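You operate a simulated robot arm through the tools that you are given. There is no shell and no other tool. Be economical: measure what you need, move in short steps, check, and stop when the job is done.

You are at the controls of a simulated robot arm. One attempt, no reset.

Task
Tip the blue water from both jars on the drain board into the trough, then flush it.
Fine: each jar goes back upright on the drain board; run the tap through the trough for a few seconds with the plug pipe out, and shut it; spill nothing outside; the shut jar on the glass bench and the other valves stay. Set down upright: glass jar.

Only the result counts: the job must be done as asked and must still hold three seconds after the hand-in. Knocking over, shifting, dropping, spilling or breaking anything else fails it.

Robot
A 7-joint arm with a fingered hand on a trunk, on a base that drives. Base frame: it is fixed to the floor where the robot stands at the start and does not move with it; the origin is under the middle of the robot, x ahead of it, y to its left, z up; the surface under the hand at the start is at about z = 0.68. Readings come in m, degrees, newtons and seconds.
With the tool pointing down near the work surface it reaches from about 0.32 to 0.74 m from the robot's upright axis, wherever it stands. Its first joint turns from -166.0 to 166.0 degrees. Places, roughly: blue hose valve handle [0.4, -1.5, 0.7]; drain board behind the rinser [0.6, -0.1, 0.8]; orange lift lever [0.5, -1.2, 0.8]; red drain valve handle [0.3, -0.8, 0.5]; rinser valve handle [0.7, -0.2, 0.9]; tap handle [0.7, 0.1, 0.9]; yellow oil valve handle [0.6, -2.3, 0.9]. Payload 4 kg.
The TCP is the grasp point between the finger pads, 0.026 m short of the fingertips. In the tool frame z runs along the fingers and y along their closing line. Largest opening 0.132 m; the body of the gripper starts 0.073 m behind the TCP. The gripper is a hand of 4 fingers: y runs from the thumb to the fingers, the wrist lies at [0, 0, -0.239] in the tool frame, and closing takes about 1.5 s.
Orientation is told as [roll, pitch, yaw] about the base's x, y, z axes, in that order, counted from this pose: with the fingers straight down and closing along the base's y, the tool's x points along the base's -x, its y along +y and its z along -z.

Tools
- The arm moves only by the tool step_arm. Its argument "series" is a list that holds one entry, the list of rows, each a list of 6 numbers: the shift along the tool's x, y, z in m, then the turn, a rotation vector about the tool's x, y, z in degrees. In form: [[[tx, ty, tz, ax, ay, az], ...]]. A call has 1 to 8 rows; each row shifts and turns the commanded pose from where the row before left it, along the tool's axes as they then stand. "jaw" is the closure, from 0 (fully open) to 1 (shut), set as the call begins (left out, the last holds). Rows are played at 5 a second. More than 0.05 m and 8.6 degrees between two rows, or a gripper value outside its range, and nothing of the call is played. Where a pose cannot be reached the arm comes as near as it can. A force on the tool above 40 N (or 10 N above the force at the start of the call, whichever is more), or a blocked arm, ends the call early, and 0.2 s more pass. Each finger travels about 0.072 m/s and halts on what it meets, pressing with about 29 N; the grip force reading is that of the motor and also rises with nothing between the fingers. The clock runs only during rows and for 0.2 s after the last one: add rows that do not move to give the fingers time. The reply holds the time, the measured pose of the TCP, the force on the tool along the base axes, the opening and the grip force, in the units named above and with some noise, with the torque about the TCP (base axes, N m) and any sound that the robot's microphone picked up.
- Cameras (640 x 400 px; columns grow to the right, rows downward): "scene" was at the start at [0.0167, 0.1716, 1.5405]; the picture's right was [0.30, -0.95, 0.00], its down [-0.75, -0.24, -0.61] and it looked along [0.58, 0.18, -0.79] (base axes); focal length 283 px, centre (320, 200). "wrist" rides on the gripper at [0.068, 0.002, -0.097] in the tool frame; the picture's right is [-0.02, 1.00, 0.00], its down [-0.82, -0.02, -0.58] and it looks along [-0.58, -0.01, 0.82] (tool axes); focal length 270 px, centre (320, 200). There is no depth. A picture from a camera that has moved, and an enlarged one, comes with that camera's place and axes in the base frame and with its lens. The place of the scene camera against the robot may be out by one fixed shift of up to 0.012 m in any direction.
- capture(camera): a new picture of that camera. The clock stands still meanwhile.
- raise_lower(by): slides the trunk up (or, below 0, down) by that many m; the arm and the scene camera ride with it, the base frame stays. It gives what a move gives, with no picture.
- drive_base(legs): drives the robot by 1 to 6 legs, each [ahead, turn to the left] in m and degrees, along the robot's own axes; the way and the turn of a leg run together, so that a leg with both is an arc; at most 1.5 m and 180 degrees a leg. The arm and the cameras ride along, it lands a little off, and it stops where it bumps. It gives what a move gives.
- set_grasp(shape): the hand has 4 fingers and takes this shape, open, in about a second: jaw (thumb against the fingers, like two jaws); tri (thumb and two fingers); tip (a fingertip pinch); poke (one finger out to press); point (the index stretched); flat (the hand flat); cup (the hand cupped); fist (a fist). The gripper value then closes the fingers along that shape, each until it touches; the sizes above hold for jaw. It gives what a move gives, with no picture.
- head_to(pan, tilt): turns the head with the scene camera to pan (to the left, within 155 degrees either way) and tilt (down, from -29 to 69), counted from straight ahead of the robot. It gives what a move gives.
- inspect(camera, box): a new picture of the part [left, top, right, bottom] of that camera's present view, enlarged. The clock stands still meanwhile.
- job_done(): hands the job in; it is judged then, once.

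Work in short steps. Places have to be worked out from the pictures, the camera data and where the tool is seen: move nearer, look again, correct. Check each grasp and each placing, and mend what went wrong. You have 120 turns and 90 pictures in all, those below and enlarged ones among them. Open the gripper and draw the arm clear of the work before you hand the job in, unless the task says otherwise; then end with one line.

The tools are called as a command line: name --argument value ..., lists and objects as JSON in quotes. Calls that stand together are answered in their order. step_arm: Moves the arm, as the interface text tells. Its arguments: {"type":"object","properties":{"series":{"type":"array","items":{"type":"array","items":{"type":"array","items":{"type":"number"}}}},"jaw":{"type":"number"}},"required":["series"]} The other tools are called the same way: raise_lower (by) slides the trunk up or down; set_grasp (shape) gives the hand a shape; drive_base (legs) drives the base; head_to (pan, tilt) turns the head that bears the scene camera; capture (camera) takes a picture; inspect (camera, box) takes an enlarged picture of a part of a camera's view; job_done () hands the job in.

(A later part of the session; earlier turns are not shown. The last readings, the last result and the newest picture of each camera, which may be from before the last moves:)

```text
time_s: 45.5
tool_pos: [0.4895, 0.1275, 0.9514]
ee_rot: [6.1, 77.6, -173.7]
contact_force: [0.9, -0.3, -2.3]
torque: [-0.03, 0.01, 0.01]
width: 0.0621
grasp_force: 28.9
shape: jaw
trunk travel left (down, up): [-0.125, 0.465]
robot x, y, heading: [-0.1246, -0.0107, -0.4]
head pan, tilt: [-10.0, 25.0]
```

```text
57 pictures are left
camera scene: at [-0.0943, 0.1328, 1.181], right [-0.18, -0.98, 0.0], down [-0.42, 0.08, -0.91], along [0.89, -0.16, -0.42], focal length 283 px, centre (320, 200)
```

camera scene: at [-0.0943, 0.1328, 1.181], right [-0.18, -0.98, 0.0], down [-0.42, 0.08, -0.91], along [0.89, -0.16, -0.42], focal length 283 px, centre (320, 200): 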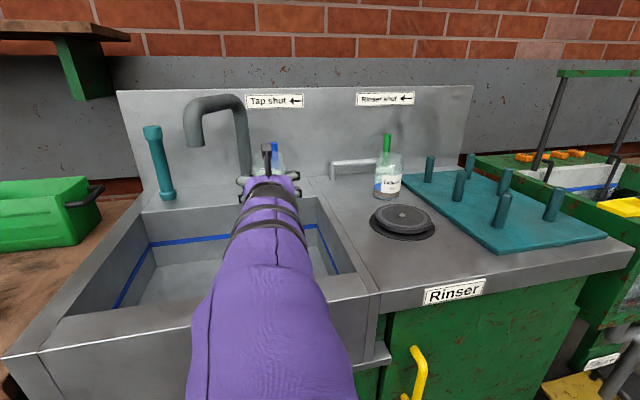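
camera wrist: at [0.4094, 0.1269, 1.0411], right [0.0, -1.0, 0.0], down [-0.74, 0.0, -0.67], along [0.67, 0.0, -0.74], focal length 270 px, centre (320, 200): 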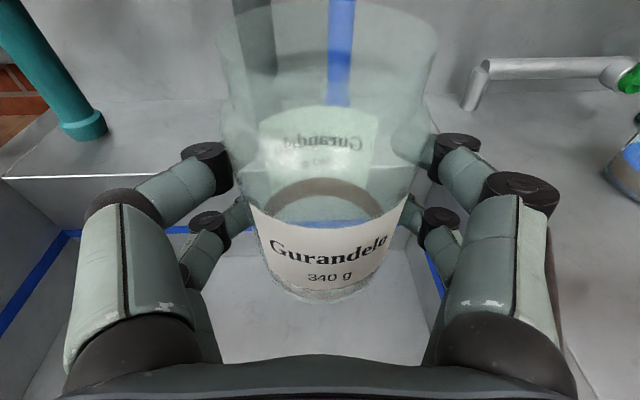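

Empty and upright. I go back to in front of its old spot (y ≈ -0.073), then straight in.

step_arm --series '[[[0, 0.02, 0, 0, 0, 0], [0, 0.03, 0, 0, 0, 0], [0, 0.035, 0, 0, 0, 0], [0, 0.035, 0, 0, 0, 0], [0, 0.035, 0, 0, 0, 0], [0, 0.03, 0, 0, 0, 0], [0, 0.013, 0, 0, 0, 0]]]'

step_arm --series '[[[0.002, 0, 0.015, 0, 0, 0], [0.002, 0, 0.02, 0, 0, 0], [0.002, 0, 0.02, 0, 0, 0], [0.003, 0, 0.02, 0, 0, 0], [0.003, 0, 0.015, 0, 0, 0]]]'

capture --camera "wrist"

```text
time_s: 47.0
tool_pos: [0.5218, -0.0226, 0.9519]
ee_rot: [6.8, 77.7, -172.9]
contact_force: [0.2, -0.4, -2.6]
torque: [0.0, 0.05, 0.02]
width: 0.0613
grasp_force: 28.7
shape: jaw
out of reach, approached as far as the arm can: row 4, 5, 6, 7
trunk travel left (down, up): [-0.125, 0.465]
robot x, y, heading: [-0.1263, -0.016, -0.3]
head pan, tilt: [-10.0, 25.0]
```

```text
time_s: 48.2
tool_pos: [0.5954, -0.0217, 0.9466]
ee_rot: [6.4, 77.6, -173.3]
contact_force: [0.7, 0.1, -1.6]
torque: [-0.01, 0.01, -0.03]
width: 0.0615
grasp_force: 28.7
shape: jaw
out of reach, approached as far as the arm can: row 2, 3
trunk travel left (down, up): [-0.125, 0.465]
robot x, y, heading: [-0.1289, -0.0126, -0.5]
head pan, tilt: [-10.0, 25.0]
```

```text
56 pictures are left
camera wrist: at [0.5159, -0.0212, 1.0365], right [0.0, -1.0, 0.0], down [-0.74, 0.0, -0.67], along [0.67, 0.0, -0.74], focal length 270 px, centre (320, 200)
```

wrist: 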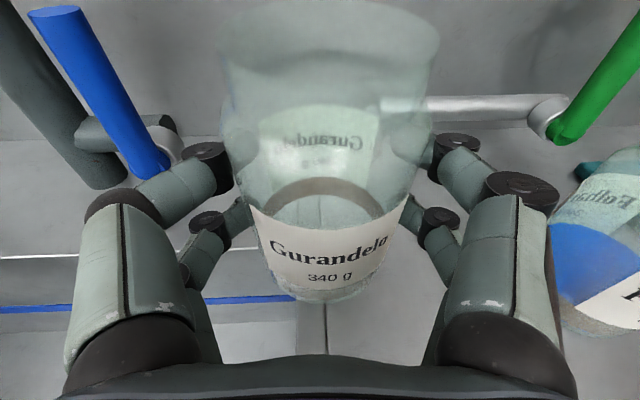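

Some rows weren't fully reachable; the hand is at y=-0.022. I try to finish the rightward shift of 5 cm from here.

step_arm --series '[[[0, 0.012, 0, 0, 0, 0], [0, 0.013, 0, 0, 0, 0], [0, 0.013, 0, 0, 0, 0], [0, 0.013, 0, 0, 0, 0]]]'

capture --camera "scene"

```text
time_s: 49.2
tool_pos: [0.5963, -0.0725, 0.9514]
ee_rot: [7.2, 77.7, -172.6]
contact_force: [0.2, -0.1, -1.9]
torque: [-0.02, 0.0, -0.02]
width: 0.0616
grasp_force: 29.3
shape: jaw
trunk travel left (down, up): [-0.125, 0.465]
robot x, y, heading: [-0.127, -0.0162, -0.5]
head pan, tilt: [-10.0, 25.0]
```

```text
55 pictures are left
camera scene: at [-0.0942, 0.133, 1.1809], right [-0.18, -0.98, 0.0], down [-0.42, 0.08, -0.91], along [0.89, -0.16, -0.42], focal length 283 px, centre (320, 200)
```

scene: 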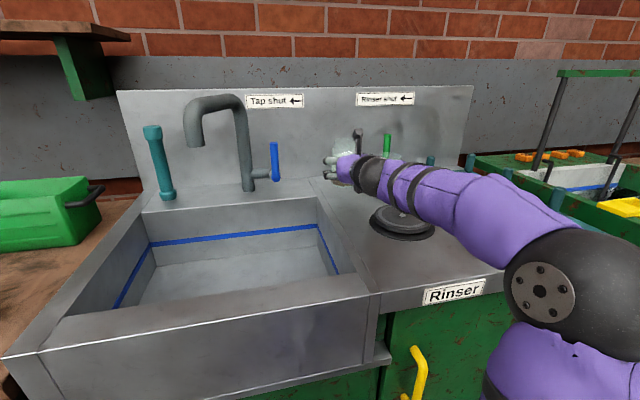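

In place above the board. I lower gently to the original grasp height.

step_arm --series '[[[-0.012, 0, -0.004, 0, 0, 0], [-0.012, 0, 0, 0, 0, 0], [-0.01, 0, 0.002, 0, 0, 0], [-0.005, 0, 0.001, 0, 0, 0], [-0.003, 0, 0.001, 0, 0, 0], [-0.002, 0, 0, 0, 0, 0]]]'

inspect --camera "scene" --box '[300, 120, 460, 260]'

```text
time_s: 50.6
tool_pos: [0.5853, -0.0748, 0.9088]
ee_rot: [6.8, 77.6, -172.7]
contact_force: [0.1, -0.7, -1.6]
torque: [-0.01, -0.01, 0.02]
width: 0.0615
grasp_force: 29.0
shape: jaw
trunk travel left (down, up): [-0.125, 0.465]
robot x, y, heading: [-0.1335, -0.0176, -0.4]
head pan, tilt: [-10.0, 25.0]
```

```text
2.86 times, centred on (380, 190) of scene
camera zoom: at [-0.0943, 0.1327, 1.181], right [-0.18, -0.98, 0.0], down [-0.42, 0.08, -0.91], along [0.89, -0.16, -0.42], focal length 808 px, centre (149, 229)
```

zoom: 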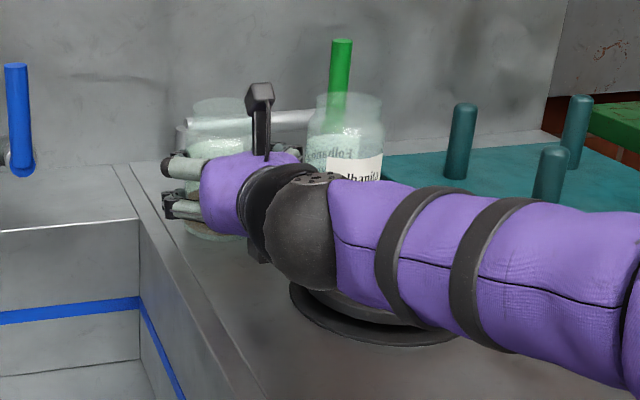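

Still carrying the weight; I creep down the last few mm until contact.

step_arm --series '[[[-0.0015, 0, 0, 0, 0, 0], [-0.0015, 0, 0, 0, 0, 0], [0, 0, 0, 0, 0, 0]]]'

```text
time_s: 51.5
tool_pos: [0.586, -0.0745, 0.906]
ee_rot: [7.0, 77.8, -172.7]
contact_force: [3.2, 0.0, 11.4]
torque: [-0.06, 0.18, 0.03]
width: 0.0616
grasp_force: 28.9
shape: jaw
trunk travel left (down, up): [-0.125, 0.465]
robot x, y, heading: [-0.1274, -0.0156, -0.4]
head pan, tilt: [-10.0, 25.0]
```

Contact made. I ease up 1 mm, open to ~0.094, then retract.

step_arm --series '[[[0.001, 0, 0, 0, 0, 0], [0, 0, 0, 0, 0, 0]]]'

step_arm --series '[[[0, 0, 0, 0, 0, 0], [0, 0, 0, 0, 0, 0], [0, 0, 0, 0, 0, 0], [0, 0, 0, 0, 0, 0]]]' --jaw 0.3

capture --camera "wrist"

```text
time_s: 52.0
tool_pos: [0.585, -0.0749, 0.9069]
ee_rot: [7.1, 77.7, -172.8]
contact_force: [2.6, -0.6, 9.9]
torque: [-0.09, 0.23, 0.01]
width: 0.0612
grasp_force: 29.2
shape: jaw
trunk travel left (down, up): [-0.125, 0.465]
robot x, y, heading: [-0.1307, -0.0154, -0.4]
head pan, tilt: [-10.0, 25.0]
```

```text
time_s: 53.0
tool_pos: [0.5851, -0.0738, 0.9053]
ee_rot: [6.8, 77.6, -172.9]
contact_force: [0.0, 0.2, 0.4]
torque: [-0.03, 0.05, -0.05]
width: 0.0918
grasp_force: 0.0
shape: jaw
trunk travel left (down, up): [-0.125, 0.465]
robot x, y, heading: [-0.1302, -0.0156, -0.2]
head pan, tilt: [-10.0, 25.0]
```

```text
53 pictures are left
camera wrist: at [0.5059, -0.0744, 0.9942], right [0.0, -1.0, 0.0], down [-0.74, 0.0, -0.67], along [0.67, 0.0, -0.74], focal length 270 px, centre (320, 200)
```

wrist: 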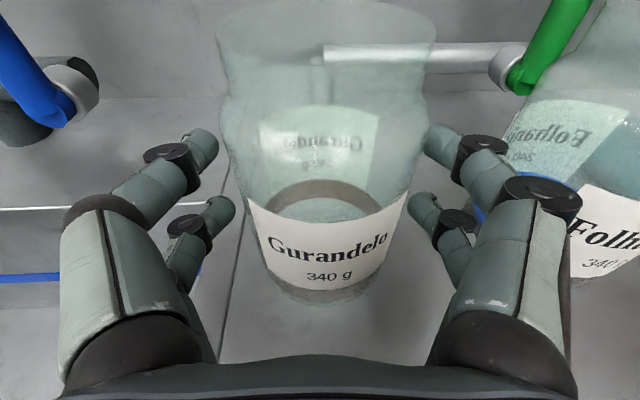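

Jar 1 stands released. I retract straight back and shift in front of jar 2.

step_arm --series '[[[0, 0, -0.02, 0, 0, 0], [0, 0, -0.03, 0, 0, 0], [0, 0, -0.03, 0, 0, 0], [0, 0, -0.03, 0, 0, 0], [0, 0, -0.01, 0, 0, 0]]]'

step_arm --series '[[[0.002, 0.03, 0, 0, 0, 0], [0.002, 0.03, 0, 0, 0, 0], [0, 0.03, 0, 0, 0, 0], [0, 0.028, 0, 0, 0, 0], [0, 0, 0, 0, 0, 0]]]'

capture --camera "wrist"

capture --camera "scene"

```text
time_s: 54.2
tool_pos: [0.4672, -0.0749, 0.9313]
ee_rot: [6.7, 77.5, -173.1]
contact_force: [0.0, 0.9, 0.1]
torque: [-0.01, 0.0, -0.04]
width: 0.0918
grasp_force: 0.0
shape: jaw
trunk travel left (down, up): [-0.125, 0.465]
robot x, y, heading: [-0.1302, -0.0131, -0.4]
head pan, tilt: [-10.0, 25.0]
```

```text
time_s: 55.5
tool_pos: [0.4698, -0.1924, 0.9373]
ee_rot: [6.9, 77.6, -172.8]
contact_force: [0.2, -0.4, 0.3]
torque: [-0.01, 0.0, 0.03]
width: 0.0923
grasp_force: 0.0
shape: jaw
trunk travel left (down, up): [-0.125, 0.465]
robot x, y, heading: [-0.1277, -0.0141, -0.5]
head pan, tilt: [-10.0, 25.0]
```

```text
52 pictures are left
camera wrist: at [0.3891, -0.1925, 1.0257], right [0.0, -1.0, 0.0], down [-0.74, 0.0, -0.67], along [0.67, 0.0, -0.74], focal length 270 px, centre (320, 200)
```

wrist: 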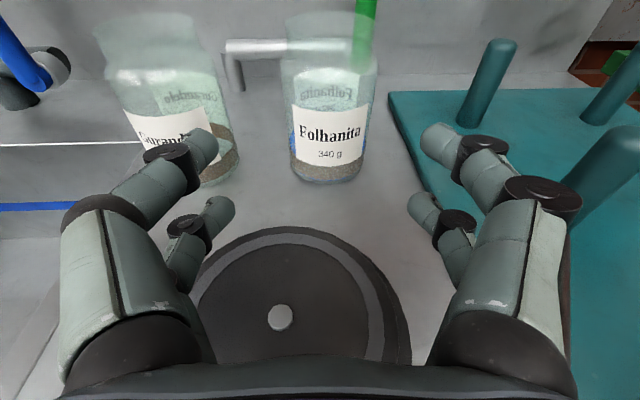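

```text
51 pictures are left
camera scene: at [-0.0944, 0.1327, 1.181], right [-0.18, -0.98, 0.0], down [-0.42, 0.08, -0.91], along [0.89, -0.16, -0.42], focal length 283 px, centre (320, 200)
```

scene: 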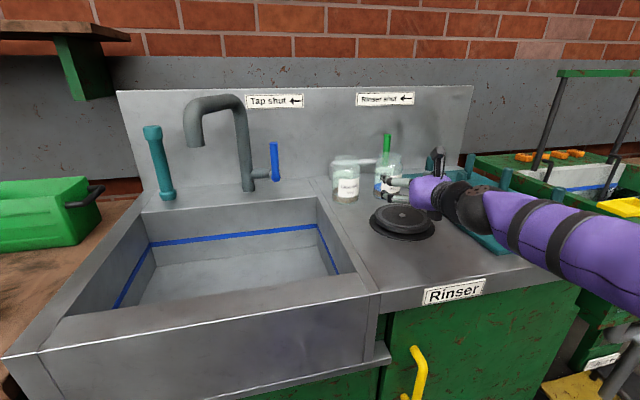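

Jar 2 is at ≈[0.588,-0.202]. I align y and advance in two stages.

step_arm --series '[[[-0.001, 0.005, 0.02, 0, 0, 0], [-0.001, 0.004, 0.02, 0, 0, 0], [-0.001, 0, 0.02, 0, 0, 0], [0, 0, 0.015, 0, 0, 0], [0, 0, 0.015, 0, 0, 0], [0, 0, 0.01, 0, 0, 0]]]'

capture --camera "wrist"

```text
time_s: 56.9
tool_pos: [0.5679, -0.2016, 0.9143]
ee_rot: [6.9, 77.6, -172.9]
contact_force: [-0.8, 0.0, -0.5]
torque: [0.02, -0.01, 0.0]
width: 0.0922
grasp_force: 0.1
shape: jaw
trunk travel left (down, up): [-0.125, 0.465]
robot x, y, heading: [-0.1308, -0.016, -0.2]
head pan, tilt: [-10.0, 25.0]
```

```text
50 pictures are left
camera wrist: at [0.4873, -0.2017, 1.0031], right [0.0, -1.0, 0.0], down [-0.74, 0.0, -0.67], along [0.67, 0.0, -0.74], focal length 270 px, centre (320, 200)
```

wrist: 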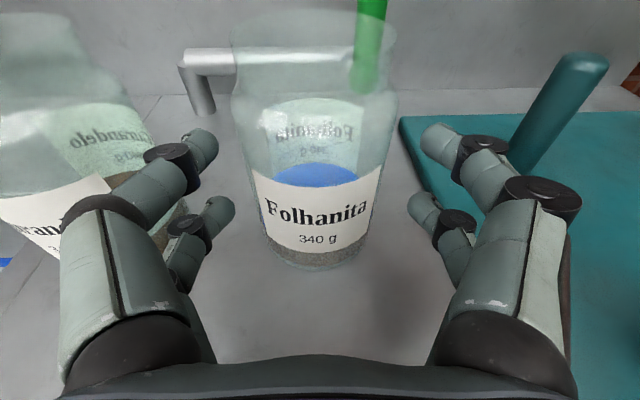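

Well aligned; I advance the last 2 cm and close.

step_arm --series '[[[-0.001, -0.001, 0.011, 0, 0, 0], [-0.001, 0, 0.011, 0, 0, 0], [0, 0, 0, 0, 0, 0]]]'

step_arm --series '[[[0, 0, 0, 0, 0, 0], [0, 0, 0, 0, 0, 0], [0, 0, 0, 0, 0, 0], [0, 0, 0, 0, 0, 0], [0, 0, 0, 0, 0, 0], [0, 0, 0, 0, 0, 0]]]' --jaw 0.7

step_arm --series '[[[0.01, 0, -0.002, 0, 0, 0], [0.01, 0, -0.002, 0, 0, 0], [0.01, 0, -0.002, 0, 0, 0], [0.012, 0, -0.002, 0, 0, 0]]]'

capture --camera "wrist"

```text
time_s: 57.6
tool_pos: [0.5895, -0.2018, 0.9056]
ee_rot: [6.9, 77.5, -172.9]
contact_force: [0.3, 0.4, 0.0]
torque: [-0.05, -0.01, 0.01]
width: 0.092
grasp_force: 0.1
shape: jaw
trunk travel left (down, up): [-0.125, 0.465]
robot x, y, heading: [-0.13, -0.0113, -0.5]
head pan, tilt: [-10.0, 25.0]
```

```text
time_s: 59.0
tool_pos: [0.5901, -0.2014, 0.9072]
ee_rot: [6.9, 77.6, -172.8]
contact_force: [0.1, 2.3, 1.0]
torque: [0.02, 0.15, -0.05]
width: 0.0634
grasp_force: 28.8
shape: jaw
trunk travel left (down, up): [-0.125, 0.465]
robot x, y, heading: [-0.1289, -0.0135, -0.1]
head pan, tilt: [-10.0, 25.0]
```

```text
time_s: 60.0
tool_pos: [0.5906, -0.2005, 0.9493]
ee_rot: [6.8, 77.5, -173.1]
contact_force: [0.7, 0.0, -3.0]
torque: [-0.01, 0.05, 0.0]
width: 0.063
grasp_force: 29.4
shape: jaw
trunk travel left (down, up): [-0.125, 0.465]
robot x, y, heading: [-0.1302, -0.0159, -0.3]
head pan, tilt: [-10.0, 25.0]
```

```text
49 pictures are left
camera wrist: at [0.5109, -0.2008, 1.0382], right [0.0, -1.0, 0.0], down [-0.74, 0.0, -0.67], along [0.67, 0.0, -0.74], focal length 270 px, centre (320, 200)
```

wrist: 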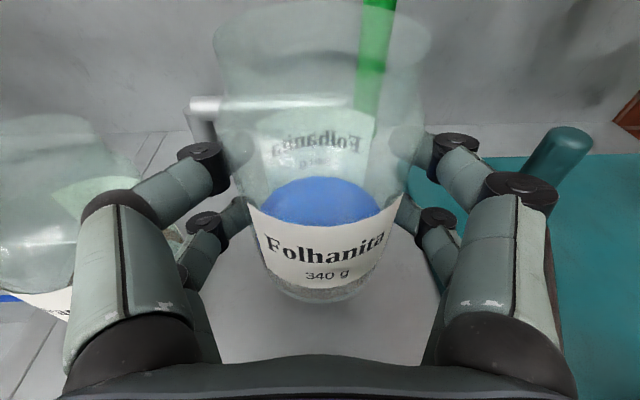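

Held. I retract clear of jar 1, keep it level, then carry left to the pour spot.

step_arm --series '[[[0, 0, -0.01, 0, 0, 0], [0, 0, -0.02, 0, 0, 0], [0, 0, -0.025, 0, 0, 0], [0, 0, -0.025, 0, 0, 0], [0, 0, -0.025, 0, 0, 0], [0, 0, -0.015, 0, 0, 0]]]'

step_arm --series '[[[0, -0.015, 0, 0, 0, 0], [0, -0.025, 0, 0, 0, 0], [0, -0.03, 0, 0, 0, 0], [0, -0.03, 0, 0, 0, 0], [0, -0.03, 0, 0, 0, 0], [0, -0.03, 0, 0, 0, 0], [0, -0.025, 0, 0, 0, 0], [0, -0.02, 0, 0, 0, 0]]]'

capture --camera "scene"

```text
time_s: 61.5
tool_pos: [0.4724, -0.2002, 0.9748]
ee_rot: [7.0, 77.5, -172.9]
contact_force: [0.0, 0.4, -2.8]
torque: [0.02, 0.04, 0.01]
width: 0.0627
grasp_force: 28.9
shape: jaw
trunk travel left (down, up): [-0.125, 0.465]
robot x, y, heading: [-0.1276, -0.0148, -0.5]
head pan, tilt: [-10.0, 25.0]
```

```text
time_s: 63.2
tool_pos: [0.4725, 0.0033, 0.9698]
ee_rot: [6.4, 77.5, -173.3]
contact_force: [-0.5, 0.2, -3.0]
torque: [-0.04, 0.03, 0.01]
width: 0.0625
grasp_force: 29.2
shape: jaw
trunk travel left (down, up): [-0.125, 0.465]
robot x, y, heading: [-0.1284, -0.0138, -0.3]
head pan, tilt: [-10.0, 25.0]
```

```text
48 pictures are left
camera scene: at [-0.0942, 0.1325, 1.181], right [-0.18, -0.98, 0.0], down [-0.42, 0.08, -0.91], along [0.89, -0.16, -0.42], focal length 283 px, centre (320, 200)
```

scene: 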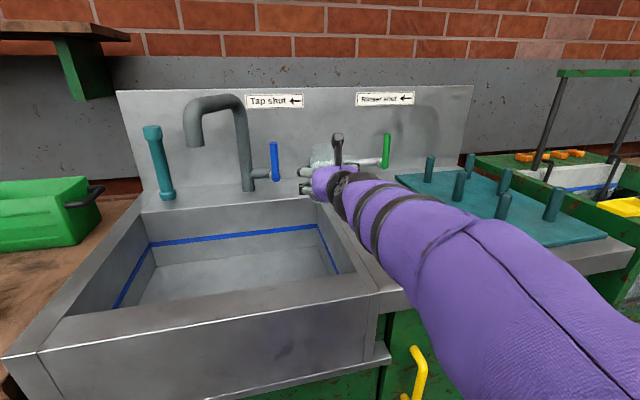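

Clear; I continue left to y≈0.125 and lower slightly.

step_arm --series '[[[-0.002, -0.015, 0.002, 0, 0, 0], [-0.003, -0.025, 0.003, 0, 0, 0], [-0.003, -0.025, 0.003, 0, 0, 0], [-0.003, -0.025, 0.003, 0, 0, 0], [-0.003, -0.02, 0.003, 0, 0, 0], [-0.003, -0.012, 0.003, 0, 0, 0], [0, 0, 0, 0, 0, 0]]]'

capture --camera "wrist"

```text
time_s: 64.8
tool_pos: [0.4822, 0.1274, 0.9462]
ee_rot: [6.7, 77.8, -173.1]
contact_force: [0.5, 0.2, -3.2]
torque: [-0.02, 0.02, 0.04]
width: 0.0624
grasp_force: 29.1
shape: jaw
trunk travel left (down, up): [-0.125, 0.465]
robot x, y, heading: [-0.1303, -0.0085, -0.3]
head pan, tilt: [-10.0, 25.0]
```

```text
47 pictures are left
camera wrist: at [0.402, 0.1262, 1.0349], right [0.0, -1.0, 0.0], down [-0.74, 0.0, -0.67], along [0.67, 0.0, -0.74], focal length 270 px, centre (320, 200)
```

wrist: 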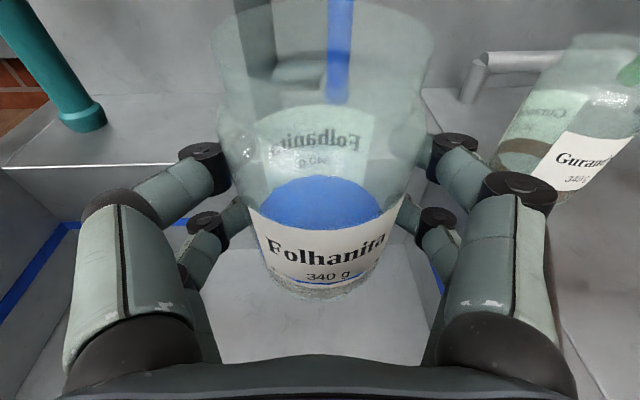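

Over the trough as before; same tipping motion (136° in total).

step_arm --series '[[[0, 0, 0, 0, 0, -8], [0, 0, 0, 0, 0, -8], [0, 0, 0, 0, 0, -8], [0, 0, 0, 0, 0, -8], [0, 0, 0, 0, 0, -8], [0, 0, 0, 0, 0, -8], [0, 0, 0, 0, 0, -8], [0, 0, 0, 0, 0, -8]]]'

step_arm --series '[[[0, 0, 0, 0, 0, -8], [0, 0, 0, 0, 0, -8], [0, 0, 0, 0, 0, -8], [0, 0, 0, 0, 0, -8], [0, 0, 0, 0, 0, -8], [0, 0, 0, 0, 0, -8], [0, 0, 0, 0, 0, -8], [0, 0, 0, 0, 0, -8]]]'

step_arm --series '[[[0, 0, 0, 0, 0, -8], [0, 0, 0, 0, 0, 0], [0, 0, 0, 0, 0, 0], [0, 0, 0, 0, 0, 0], [0, 0, 0, 0, 0, 0], [0, 0, 0, 0, 0, 0], [0, 0, 0, 0, 0, 0], [0, 0, 0, 0, 0, 0]]]'

step_arm --series '[[[0, 0, 0, 0, 0, 0], [0, 0, 0, 0, 0, 0], [0, 0, 0, 0, 0, 0], [0, 0, 0, 0, 0, 0], [0, 0, 0, 0, 0, 0], [0, 0, 0, 0, 0, 0], [0, 0, 0, 0, 0, 0], [0, 0, 0, 0, 0, 0]]]'

inspect --camera "wrist" --box '[200, 0, 460, 320]'

```text
time_s: 66.7
tool_pos: [0.4832, 0.1263, 0.9473]
ee_rot: [76.4, 23.7, -95.5]
contact_force: [-0.5, 0.2, -2.9]
torque: [0.06, 0.02, 0.0]
width: 0.062
grasp_force: 29.3
shape: jaw
trunk travel left (down, up): [-0.125, 0.465]
robot x, y, heading: [-0.1283, -0.0138, -0.5]
head pan, tilt: [-10.0, 25.0]
```

```text
time_s: 68.5
tool_pos: [0.4841, 0.1264, 0.9475]
ee_rot: [74.0, -38.6, -79.9]
contact_force: [-0.2, 0.0, -2.7]
torque: [0.04, 0.05, 0.02]
width: 0.0621
grasp_force: 28.5
shape: jaw
trunk travel left (down, up): [-0.125, 0.465]
robot x, y, heading: [-0.1303, -0.0106, -0.7]
head pan, tilt: [-10.0, 25.0]
```

```text
time_s: 70.2
tool_pos: [0.4834, 0.1277, 0.9464]
ee_rot: [72.0, -46.1, -76.8]
contact_force: [0.5, 0.9, -2.4]
torque: [0.02, 0.01, 0.0]
width: 0.0624
grasp_force: 29.1
shape: jaw
trunk travel left (down, up): [-0.125, 0.465]
robot x, y, heading: [-0.1293, -0.016, -0.4]
head pan, tilt: [-10.0, 25.0]
```

```text
time_s: 72.0
tool_pos: [0.4847, 0.1253, 0.9475]
ee_rot: [72.0, -46.0, -76.8]
contact_force: [0.2, 0.9, -2.6]
torque: [0.0, 0.05, -0.01]
width: 0.0621
grasp_force: 29.5
shape: jaw
trunk travel left (down, up): [-0.125, 0.465]
robot x, y, heading: [-0.1305, -0.0153, -0.3]
head pan, tilt: [-10.0, 25.0]
```

```text
1.25 times, centred on (330, 160) of wrist
camera zoom: at [0.3779, 0.1742, 0.9209], right [0.15, 0.72, 0.68], down [-0.44, -0.57, 0.7], along [0.89, -0.4, 0.23], focal length 338 px, centre (308, 250)
```

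zoom: 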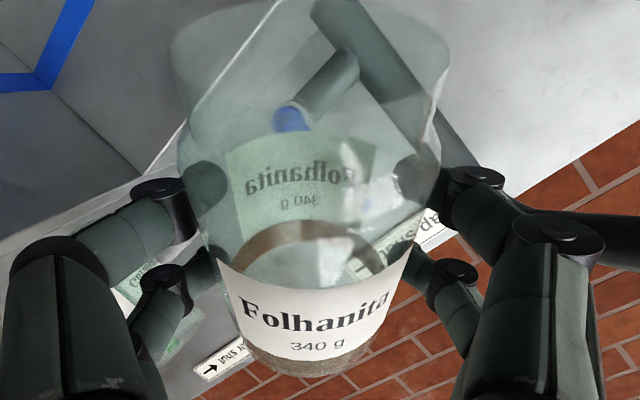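

Empty. I turn jar 2 upright again.

step_arm --series '[[[0, 0, 0, 0, 0, 8.5], [0, 0, 0, 0, 0, 8.5], [0, 0, 0, 0, 0, 8.5], [0, 0, 0, 0, 0, 8.5], [0, 0, 0, 0, 0, 8.5], [0, 0, 0, 0, 0, 8.5], [0, 0, 0, 0, 0, 8.5], [0, 0, 0, 0, 0, 8.5]]]'

step_arm --series '[[[0, 0, 0, 0, 0, 8.5], [0, 0, 0, 0, 0, 8.5], [0, 0, 0, 0, 0, 8.5], [0, 0, 0, 0, 0, 8.5], [0, 0, 0, 0, 0, 8.5], [0, 0, 0, 0, 0, 8.5], [0, 0, 0, 0, 0, 8.5], [0, 0, 0, 0, 0, 8.5]]]'

step_arm --series '[[[0.02, 0.01, -0.004, 0, 0, 0], [0.025, 0.02, -0.005, 0, 0, 0], [0.025, 0.02, -0.005, 0, 0, 0], [0.025, 0.02, -0.005, 0, 0, 0], [0.025, 0.02, -0.005, 0, 0, 0], [0.0, 0.02, 0, 0, 0, 0], [0.0, 0.015, 0, 0, 0, 0]]]'

capture --camera "wrist"

capture --camera "scene"

```text
time_s: 73.8
tool_pos: [0.4839, 0.1269, 0.9479]
ee_rot: [76.8, 20.1, -94.5]
contact_force: [0.0, -0.1, -2.4]
torque: [0.05, 0.01, 0.01]
width: 0.062
grasp_force: 29.2
shape: jaw
trunk travel left (down, up): [-0.125, 0.465]
robot x, y, heading: [-0.1274, -0.0143, -0.4]
head pan, tilt: [-10.0, 25.0]
```

```text
time_s: 75.7
tool_pos: [0.4832, 0.1266, 0.9466]
ee_rot: [6.0, 77.6, -173.6]
contact_force: [-0.2, -0.2, -2.6]
torque: [-0.01, -0.01, -0.02]
width: 0.0621
grasp_force: 28.9
shape: jaw
trunk travel left (down, up): [-0.125, 0.465]
robot x, y, heading: [-0.1265, -0.0138, -0.4]
head pan, tilt: [-10.0, 25.0]
```

```text
time_s: 77.2
tool_pos: [0.4867, 0.0035, 1.0733]
ee_rot: [7.0, 77.5, -172.7]
contact_force: [-0.2, 0.3, -2.5]
torque: [0.01, 0.03, -0.02]
width: 0.0622
grasp_force: 29.1
shape: jaw
trunk travel left (down, up): [-0.125, 0.465]
robot x, y, heading: [-0.1276, -0.0153, -0.4]
head pan, tilt: [-10.0, 25.0]
```

```text
45 pictures are left
camera wrist: at [0.4061, 0.0044, 1.1622], right [0.0, -1.0, 0.0], down [-0.74, 0.0, -0.67], along [0.67, 0.0, -0.74], focal length 270 px, centre (320, 200)
```

wrist: 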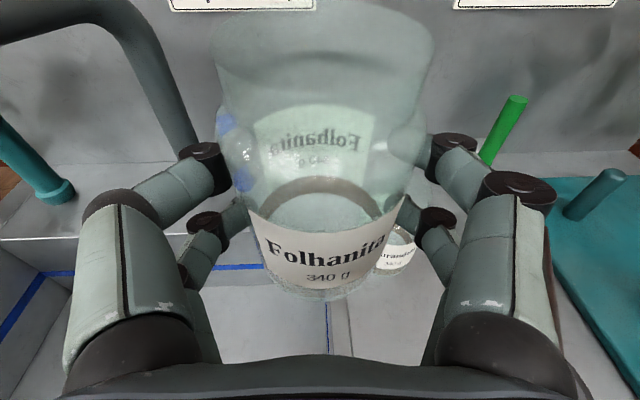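

```text
44 pictures are left
camera scene: at [-0.0943, 0.133, 1.1809], right [-0.18, -0.98, 0.0], down [-0.42, 0.08, -0.91], along [0.89, -0.16, -0.42], focal length 283 px, centre (320, 200)
```

scene: 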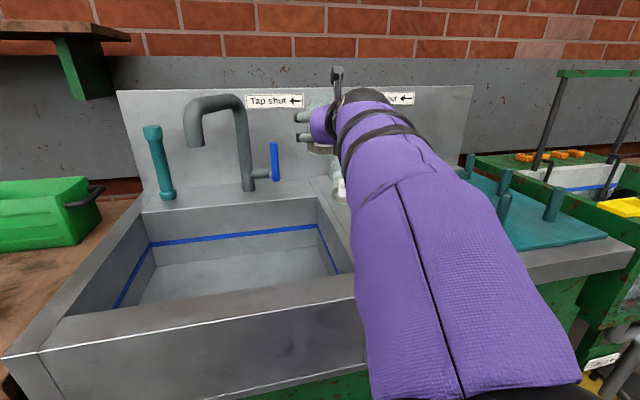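

Reached fine. I continue right at this height to y≈-0.205.

step_arm --series '[[[0, 0.02, 0, 0, 0, 0], [0, 0.03, 0, 0, 0, 0], [0, 0.035, 0, 0, 0, 0], [0, 0.035, 0, 0, 0, 0], [0, 0.035, 0, 0, 0, 0], [0, 0.035, 0, 0, 0, 0], [0, 0.018, 0, 0, 0, 0]]]'

```text
time_s: 78.8
tool_pos: [0.4892, -0.2061, 1.0795]
ee_rot: [6.9, 77.6, -172.8]
contact_force: [-0.7, 0.5, -1.2]
torque: [0.0, 0.04, 0.04]
width: 0.0622
grasp_force: 28.9
shape: jaw
trunk travel left (down, up): [-0.125, 0.465]
robot x, y, heading: [-0.1294, -0.0134, -0.6]
head pan, tilt: [-10.0, 25.0]
```

I descend diagonally toward the original spot of jar 2, stopping 4 cm above.

step_arm --series '[[[-0.014, 0, 0.018, 0, 0, 0], [-0.018, 0, 0.022, 0, 0, 0], [-0.018, 0, 0.022, 0, 0, 0], [-0.018, 0, 0.022, 0, 0, 0], [-0.018, 0, 0.022, 0, 0, 0], [-0.016, 0, 0.018, 0, 0, 0]]]'

capture --camera "wrist"

```text
time_s: 80.2
tool_pos: [0.5878, -0.2053, 0.9505]
ee_rot: [6.8, 77.5, -172.9]
contact_force: [-0.4, 0.2, -0.9]
torque: [0.01, 0.03, 0.01]
width: 0.062
grasp_force: 28.7
shape: jaw
trunk travel left (down, up): [-0.125, 0.465]
robot x, y, heading: [-0.1329, -0.0164, -0.5]
head pan, tilt: [-10.0, 25.0]
```

```text
43 pictures are left
camera wrist: at [0.5073, -0.2061, 1.0391], right [0.0, -1.0, 0.0], down [-0.74, 0.0, -0.67], along [0.67, 0.0, -0.74], focal length 270 px, centre (320, 200)
```

wrist: 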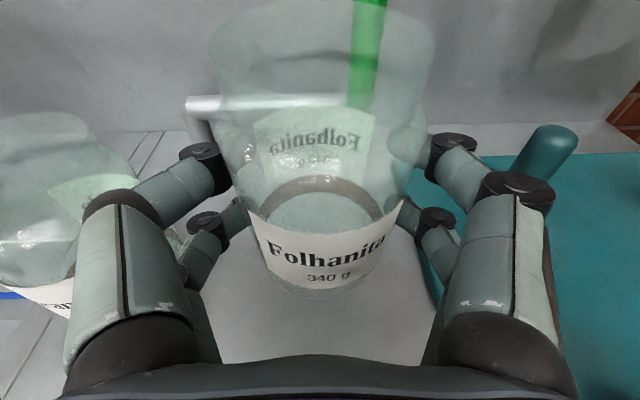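

Lowering to the board, then creeping to contact.

step_arm --series '[[[-0.012, -0.002, 0.003, 0, 0, 0], [-0.012, 0, 0.003, 0, 0, 0], [-0.01, 0, 0.002, 0, 0, 0], [-0.005, 0, 0.001, 0, 0, 0], [-0.002, 0, 0.0, 0, 0, 0]]]'

step_arm --series '[[[-0.001, 0, 0, 0, 0, 0], [-0.001, 0, 0, 0, 0, 0], [0, 0, 0, 0, 0, 0]]]'

```text
time_s: 81.5
tool_pos: [0.5876, -0.2056, 0.9091]
ee_rot: [6.7, 77.6, -173.0]
contact_force: [0.2, 0.6, -1.8]
torque: [0.0, 0.03, 0.0]
width: 0.0621
grasp_force: 28.2
shape: jaw
trunk travel left (down, up): [-0.125, 0.465]
robot x, y, heading: [-0.1313, -0.0144, -0.5]
head pan, tilt: [-10.0, 25.0]
```

```text
time_s: 82.2
tool_pos: [0.5869, -0.2055, 0.9087]
ee_rot: [7.1, 77.7, -172.5]
contact_force: [2.2, -0.2, 5.4]
torque: [-0.05, 0.12, 0.02]
width: 0.0621
grasp_force: 28.8
shape: jaw
trunk travel left (down, up): [-0.125, 0.465]
robot x, y, heading: [-0.1253, -0.0122, -0.3]
head pan, tilt: [-10.0, 25.0]
```

Contact at 5 N. I release and look.

step_arm --series '[[[0, 0, 0, 0, 0, 0], [0, 0, 0, 0, 0, 0], [0, 0, 0, 0, 0, 0], [0, 0, 0, 0, 0, 0]]]' --jaw 0.3

step_arm --series '[[[0, 0, -0.02, 0, 0, 0], [0, 0, -0.03, 0, 0, 0], [0, 0, -0.03, 0, 0, 0], [0, 0, -0.03, 0, 0, 0], [0.01, 0, -0.02, 0, 0, 0], [0.04, 0, 0, 0, 0, 0], [0.04, 0, 0, 0, 0, 0]]]'

capture --camera "wrist"

capture --camera "scene"

```text
time_s: 83.2
tool_pos: [0.5875, -0.2049, 0.9079]
ee_rot: [6.7, 77.6, -172.8]
contact_force: [-0.7, 0.1, -0.3]
torque: [0.0, -0.01, 0.0]
width: 0.0922
grasp_force: 0.0
shape: jaw
trunk travel left (down, up): [-0.125, 0.465]
robot x, y, heading: [-0.1304, -0.013, -0.1]
head pan, tilt: [-10.0, 25.0]
```

```text
time_s: 84.8
tool_pos: [0.4789, -0.2043, 1.0254]
ee_rot: [6.8, 77.6, -173.0]
contact_force: [-0.6, 0.1, -0.8]
torque: [0.01, 0.0, 0.0]
width: 0.0924
grasp_force: 0.1
shape: jaw
trunk travel left (down, up): [-0.125, 0.465]
robot x, y, heading: [-0.1312, -0.0122, -0.5]
head pan, tilt: [-10.0, 25.0]
```

```text
42 pictures are left
camera wrist: at [0.3986, -0.2041, 1.1142], right [0.0, -1.0, 0.0], down [-0.74, 0.0, -0.67], along [0.67, 0.0, -0.74], focal length 270 px, centre (320, 200)
```

wrist: 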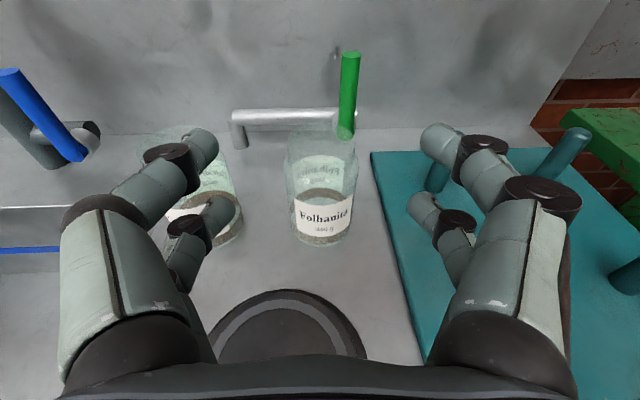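

```text
41 pictures are left
camera scene: at [-0.0944, 0.1327, 1.1809], right [-0.18, -0.98, 0.0], down [-0.42, 0.08, -0.91], along [0.89, -0.16, -0.42], focal length 283 px, centre (320, 200)
```

scene: 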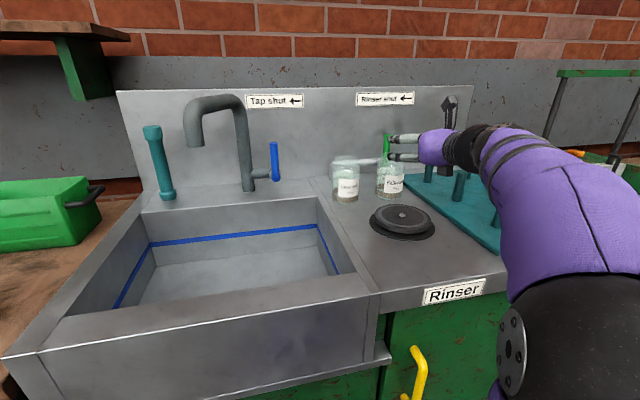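

Both jars stand upright and empty. Now I look closely at the tap handle and pivot.

inspect --camera "scene" --box '[170, 80, 330, 210]'

inspect --camera "scene" --box '[330, 80, 430, 210]'

```text
3.08 times, centred on (250, 145) of scene
camera zoom: at [-0.0944, 0.1327, 1.1809], right [-0.18, -0.98, 0.0], down [-0.42, 0.08, -0.91], along [0.89, -0.16, -0.42], focal length 870 px, centre (535, 369)
```

zoom: 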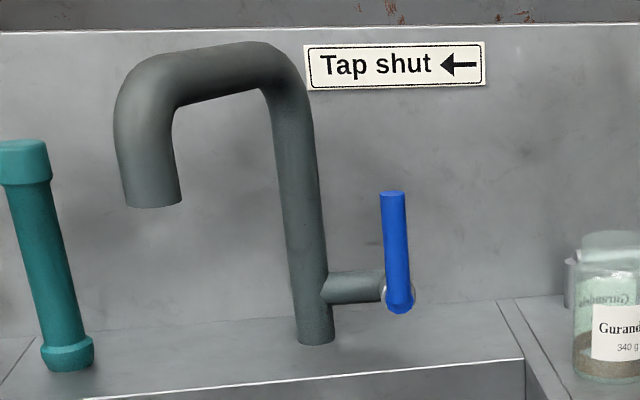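

```text
3.08 times, centred on (380, 145) of scene
camera zoom: at [-0.0944, 0.1327, 1.1809], right [-0.18, -0.98, 0.0], down [-0.42, 0.08, -0.91], along [0.89, -0.16, -0.42], focal length 870 px, centre (135, 369)
```

zoom: 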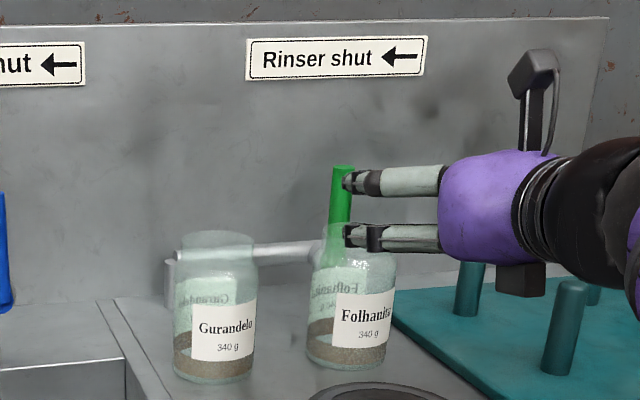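

I move the hand in front of the tap handle for a close look.

step_arm --series '[[[0.01, -0.04, 0, 0, 0, 0], [0.01, -0.04, 0, 0, 0, 0], [0.01, -0.04, 0, 0, 0, 0], [0, -0.04, 0, 0, 0, 0], [0, -0.04, 0, 0, 0, 0], [0, -0.04, 0, 0, 0, 0], [0, -0.04, 0, 0, 0, 0], [0, -0.03, 0, 0, 0, 0]]]'

inspect --camera "wrist" --box '[160, 0, 480, 200]'

```text
time_s: 86.7
tool_pos: [0.4825, 0.1098, 1.0445]
ee_rot: [6.9, 77.7, -173.0]
contact_force: [-0.7, -0.1, 1.0]
torque: [-0.02, -0.04, 0.03]
width: 0.0922
grasp_force: 0.0
shape: jaw
trunk travel left (down, up): [-0.125, 0.465]
robot x, y, heading: [-0.1283, -0.0132, -0.3]
head pan, tilt: [-10.0, 25.0]
```

```text
2.00 times, centred on (320, 100) of wrist
camera zoom: at [0.4028, 0.1089, 1.1339], right [0.0, -1.0, 0.0], down [-0.74, 0.0, -0.67], along [0.67, 0.0, -0.74], focal length 541 px, centre (320, 400)
```

zoom: 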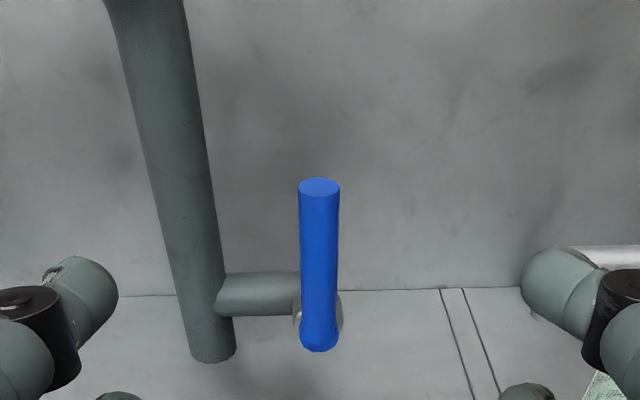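

The handle pivots about an axis facing the robot (disc behind it), so it swings left/right; now it is up = shut, opening to the right. I test whether my wrist can roll right so the hand can follow the handle.

step_arm --series '[[[0, 0, 0, 0, 0, 8.5], [0, 0, 0, 0, 0, 8.5], [0, 0, 0, 0, 0, 8.5], [0, 0, 0, 0, 0, 8.5], [0, 0, 0, 0, 0, 8.5], [0, 0, 0, 0, 0, 8.5], [0, 0, 0, 0, 0, 8.5], [0, 0, 0, 0, 0, 8.5]]]'

```text
time_s: 88.5
tool_pos: [0.4831, 0.1087, 1.0452]
ee_rot: [-76.6, 22.8, 95.5]
contact_force: [-0.8, -1.4, -0.2]
torque: [-0.02, 0.01, 0.01]
width: 0.092
grasp_force: 0.1
shape: jaw
trunk travel left (down, up): [-0.125, 0.465]
robot x, y, heading: [-0.1314, -0.0112, -0.2]
head pan, tilt: [-10.0, 25.0]
```

Rolling to the right works (+68°). I roll back, level the pitch, and descend to handle height with the fingers straddling.

step_arm --series '[[[0, 0, 0, 0, 0, -8.5], [0, 0, 0, 0, 0, -8.5], [0, 0, 0, 0, 0, -8.5], [0, 0, 0, 0, 0, -8.5], [0, 0, 0, 0, 0, -8.5], [0, 0, 0, 0, 0, -8.5], [0, 0, 0, 0, 0, -8.5], [0, 0, 0, 0, 0, -8.5]]]'

step_arm --series '[[[-0.01, 0, 0.01, 0, 6, 0], [-0.01, 0, 0.01, 0, 6, 0], [-0.015, 0, 0.02, 0, 0, 0], [-0.015, 0, 0.02, 0, 0, 0], [-0.015, 0, 0, 0, 0, 0], [0, 0, 0, 0, 0, 0]]]'

capture --camera "wrist"

```text
time_s: 90.2
tool_pos: [0.4823, 0.1085, 1.0453]
ee_rot: [7.6, 77.6, -172.2]
contact_force: [-0.4, -0.2, 0.2]
torque: [-0.02, -0.03, 0.02]
width: 0.0921
grasp_force: 0.1
shape: jaw
trunk travel left (down, up): [-0.125, 0.465]
robot x, y, heading: [-0.1334, -0.0114, -0.5]
head pan, tilt: [-10.0, 25.0]
```

```text
time_s: 91.7
tool_pos: [0.5415, 0.1057, 0.9778]
ee_rot: [77.5, 88.4, -102.2]
contact_force: [-0.1, -0.6, -0.2]
torque: [-0.04, -0.02, 0.01]
width: 0.092
grasp_force: 0.0
shape: jaw
trunk travel left (down, up): [-0.125, 0.465]
robot x, y, heading: [-0.127, -0.0137, -0.5]
head pan, tilt: [-10.0, 25.0]
```

```text
37 pictures are left
camera wrist: at [0.4437, 0.1062, 1.0473], right [0.01, -1.0, 0.0], down [-0.58, 0.0, -0.81], along [0.81, 0.01, -0.58], focal length 270 px, centre (320, 200)
```

wrist: 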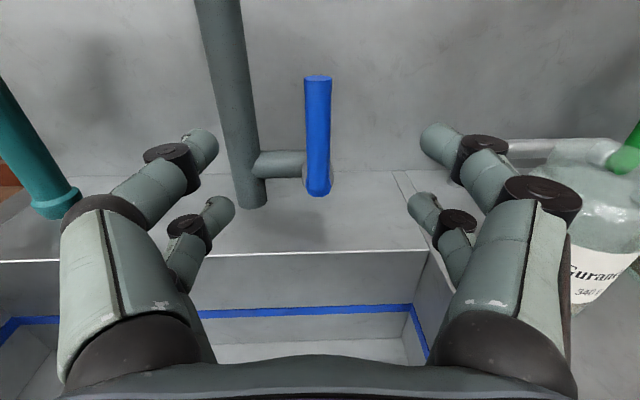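

Level; handle at x≈0.67, y≈0.110, z 0.90–1.00, pivot ≈0.905. I narrow to ~0.06 and advance to straddle it.

step_arm --series '[[[0, -0.003, 0, 0, 0, 0], [0, 0, 0, 0, 0, 0], [0, 0, 0.025, 0, 0, 0], [0, 0, 0.025, 0, 0, 0], [0, 0, 0.025, 0, 0, 0], [0, 0, 0.02, 0, 0, 0]]]' --jaw 0.55

capture --camera "wrist"

```text
time_s: 93.0
tool_pos: [0.6348, 0.1099, 0.976]
ee_rot: [76.8, 88.4, -102.7]
contact_force: [-0.5, 0.3, 0.2]
torque: [0.0, -0.01, 0.02]
width: 0.0599
grasp_force: 0.1
shape: jaw
trunk travel left (down, up): [-0.125, 0.465]
robot x, y, heading: [-0.1295, -0.0139, -0.6]
head pan, tilt: [-10.0, 25.0]
```

```text
36 pictures are left
camera wrist: at [0.5376, 0.1106, 1.0458], right [0.01, -1.0, 0.0], down [-0.58, 0.0, -0.81], along [0.81, 0.01, -0.58], focal length 270 px, centre (320, 200)
```

wrist: 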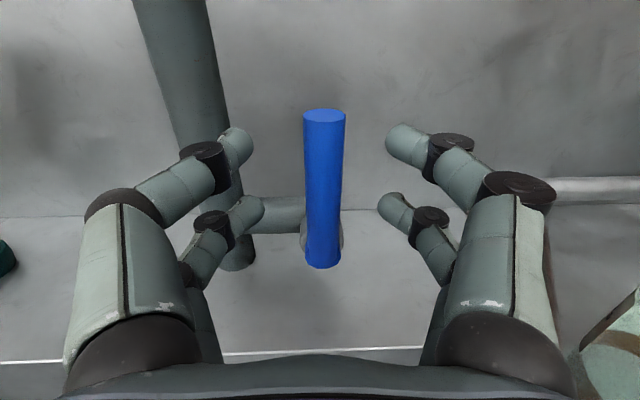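

Centred. I advance 3 cm and narrow to ~0.035 around the handle.

step_arm --series '[[[0, 0, 0.015, 0, 0, 0], [0, 0, 0.015, 0, 0, 0]]]'

step_arm --series '[[[0, 0, 0, 0, 0, 0], [0, 0, 0, 0, 0, 0], [0, 0, 0, 0, 0, 0]]]' --jaw 0.75

capture --camera "wrist"

```text
time_s: 93.7
tool_pos: [0.6643, 0.1119, 0.9744]
ee_rot: [75.8, 88.4, -103.9]
contact_force: [0.4, 0.7, -0.4]
torque: [0.0, 0.01, 0.01]
width: 0.0601
grasp_force: 0.0
shape: jaw
trunk travel left (down, up): [-0.125, 0.465]
robot x, y, heading: [-0.1263, -0.0127, -0.1]
head pan, tilt: [-10.0, 25.0]
```

```text
time_s: 94.5
tool_pos: [0.6637, 0.1124, 0.9758]
ee_rot: [76.7, 88.5, -103.0]
contact_force: [0.2, 0.3, 0.2]
torque: [0.02, 0.01, -0.02]
width: 0.0337
grasp_force: 0.1
shape: jaw
trunk travel left (down, up): [-0.125, 0.465]
robot x, y, heading: [-0.1283, -0.0134, -0.5]
head pan, tilt: [-10.0, 25.0]
```

```text
35 pictures are left
camera wrist: at [0.5671, 0.1116, 1.0454], right [0.01, -1.0, 0.0], down [-0.58, 0.0, -0.81], along [0.81, 0.01, -0.58], focal length 270 px, centre (320, 200)
```

wrist: 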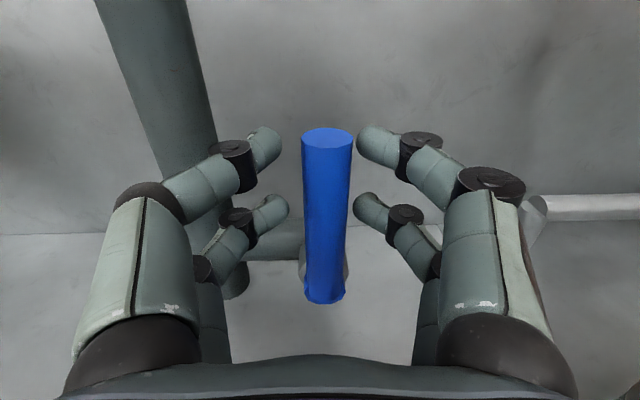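

Straddled. I swing the hand right about the pivot (radius ≈0.072) by 32° first.

step_arm --series '[[[-0.0007, 0.01, 0, 0, 0, 8], [-0.0007, 0.01, 0, 0, 0, 8], [-0.0007, 0.01, 0, 0, 0, 8], [-0.0007, 0.01, 0, 0, 0, 8]]]'

capture --camera "wrist"

inspect --camera "scene" --box '[150, 80, 370, 280]'

```text
time_s: 95.5
tool_pos: [0.6647, 0.0723, 0.9653]
ee_rot: [-89.4, 59.5, 91.0]
contact_force: [1.3, 1.7, 0.0]
torque: [-0.08, -0.05, 0.02]
width: 0.0341
grasp_force: 0.0
shape: jaw
trunk travel left (down, up): [-0.125, 0.465]
robot x, y, heading: [-0.1293, -0.0152, -0.4]
head pan, tilt: [-10.0, 25.0]
```

```text
34 pictures are left
camera wrist: at [0.5681, 0.0355, 1.0251], right [0.0, -0.85, -0.53], down [-0.59, 0.43, -0.69], along [0.81, 0.31, -0.49], focal length 270 px, centre (320, 200)
```

wrist: 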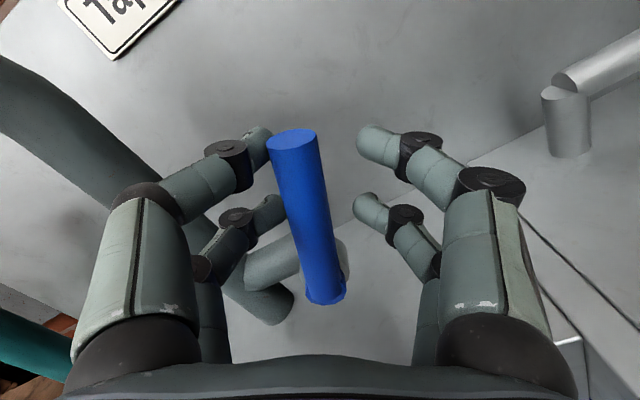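

```text
2.00 times, centred on (260, 180) of scene
camera zoom: at [-0.0943, 0.133, 1.1809], right [-0.18, -0.98, 0.0], down [-0.42, 0.08, -0.91], along [0.89, -0.16, -0.42], focal length 566 px, centre (440, 240)
```

zoom: 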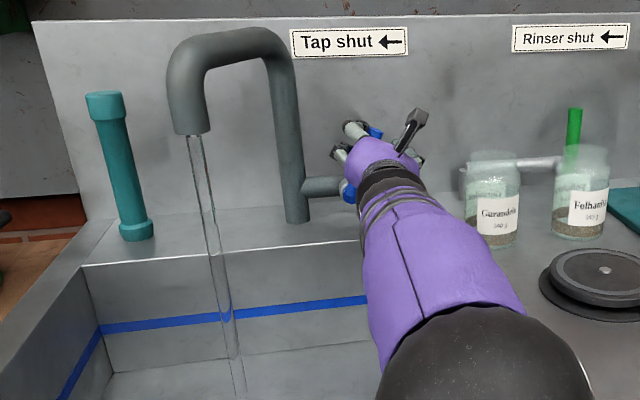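

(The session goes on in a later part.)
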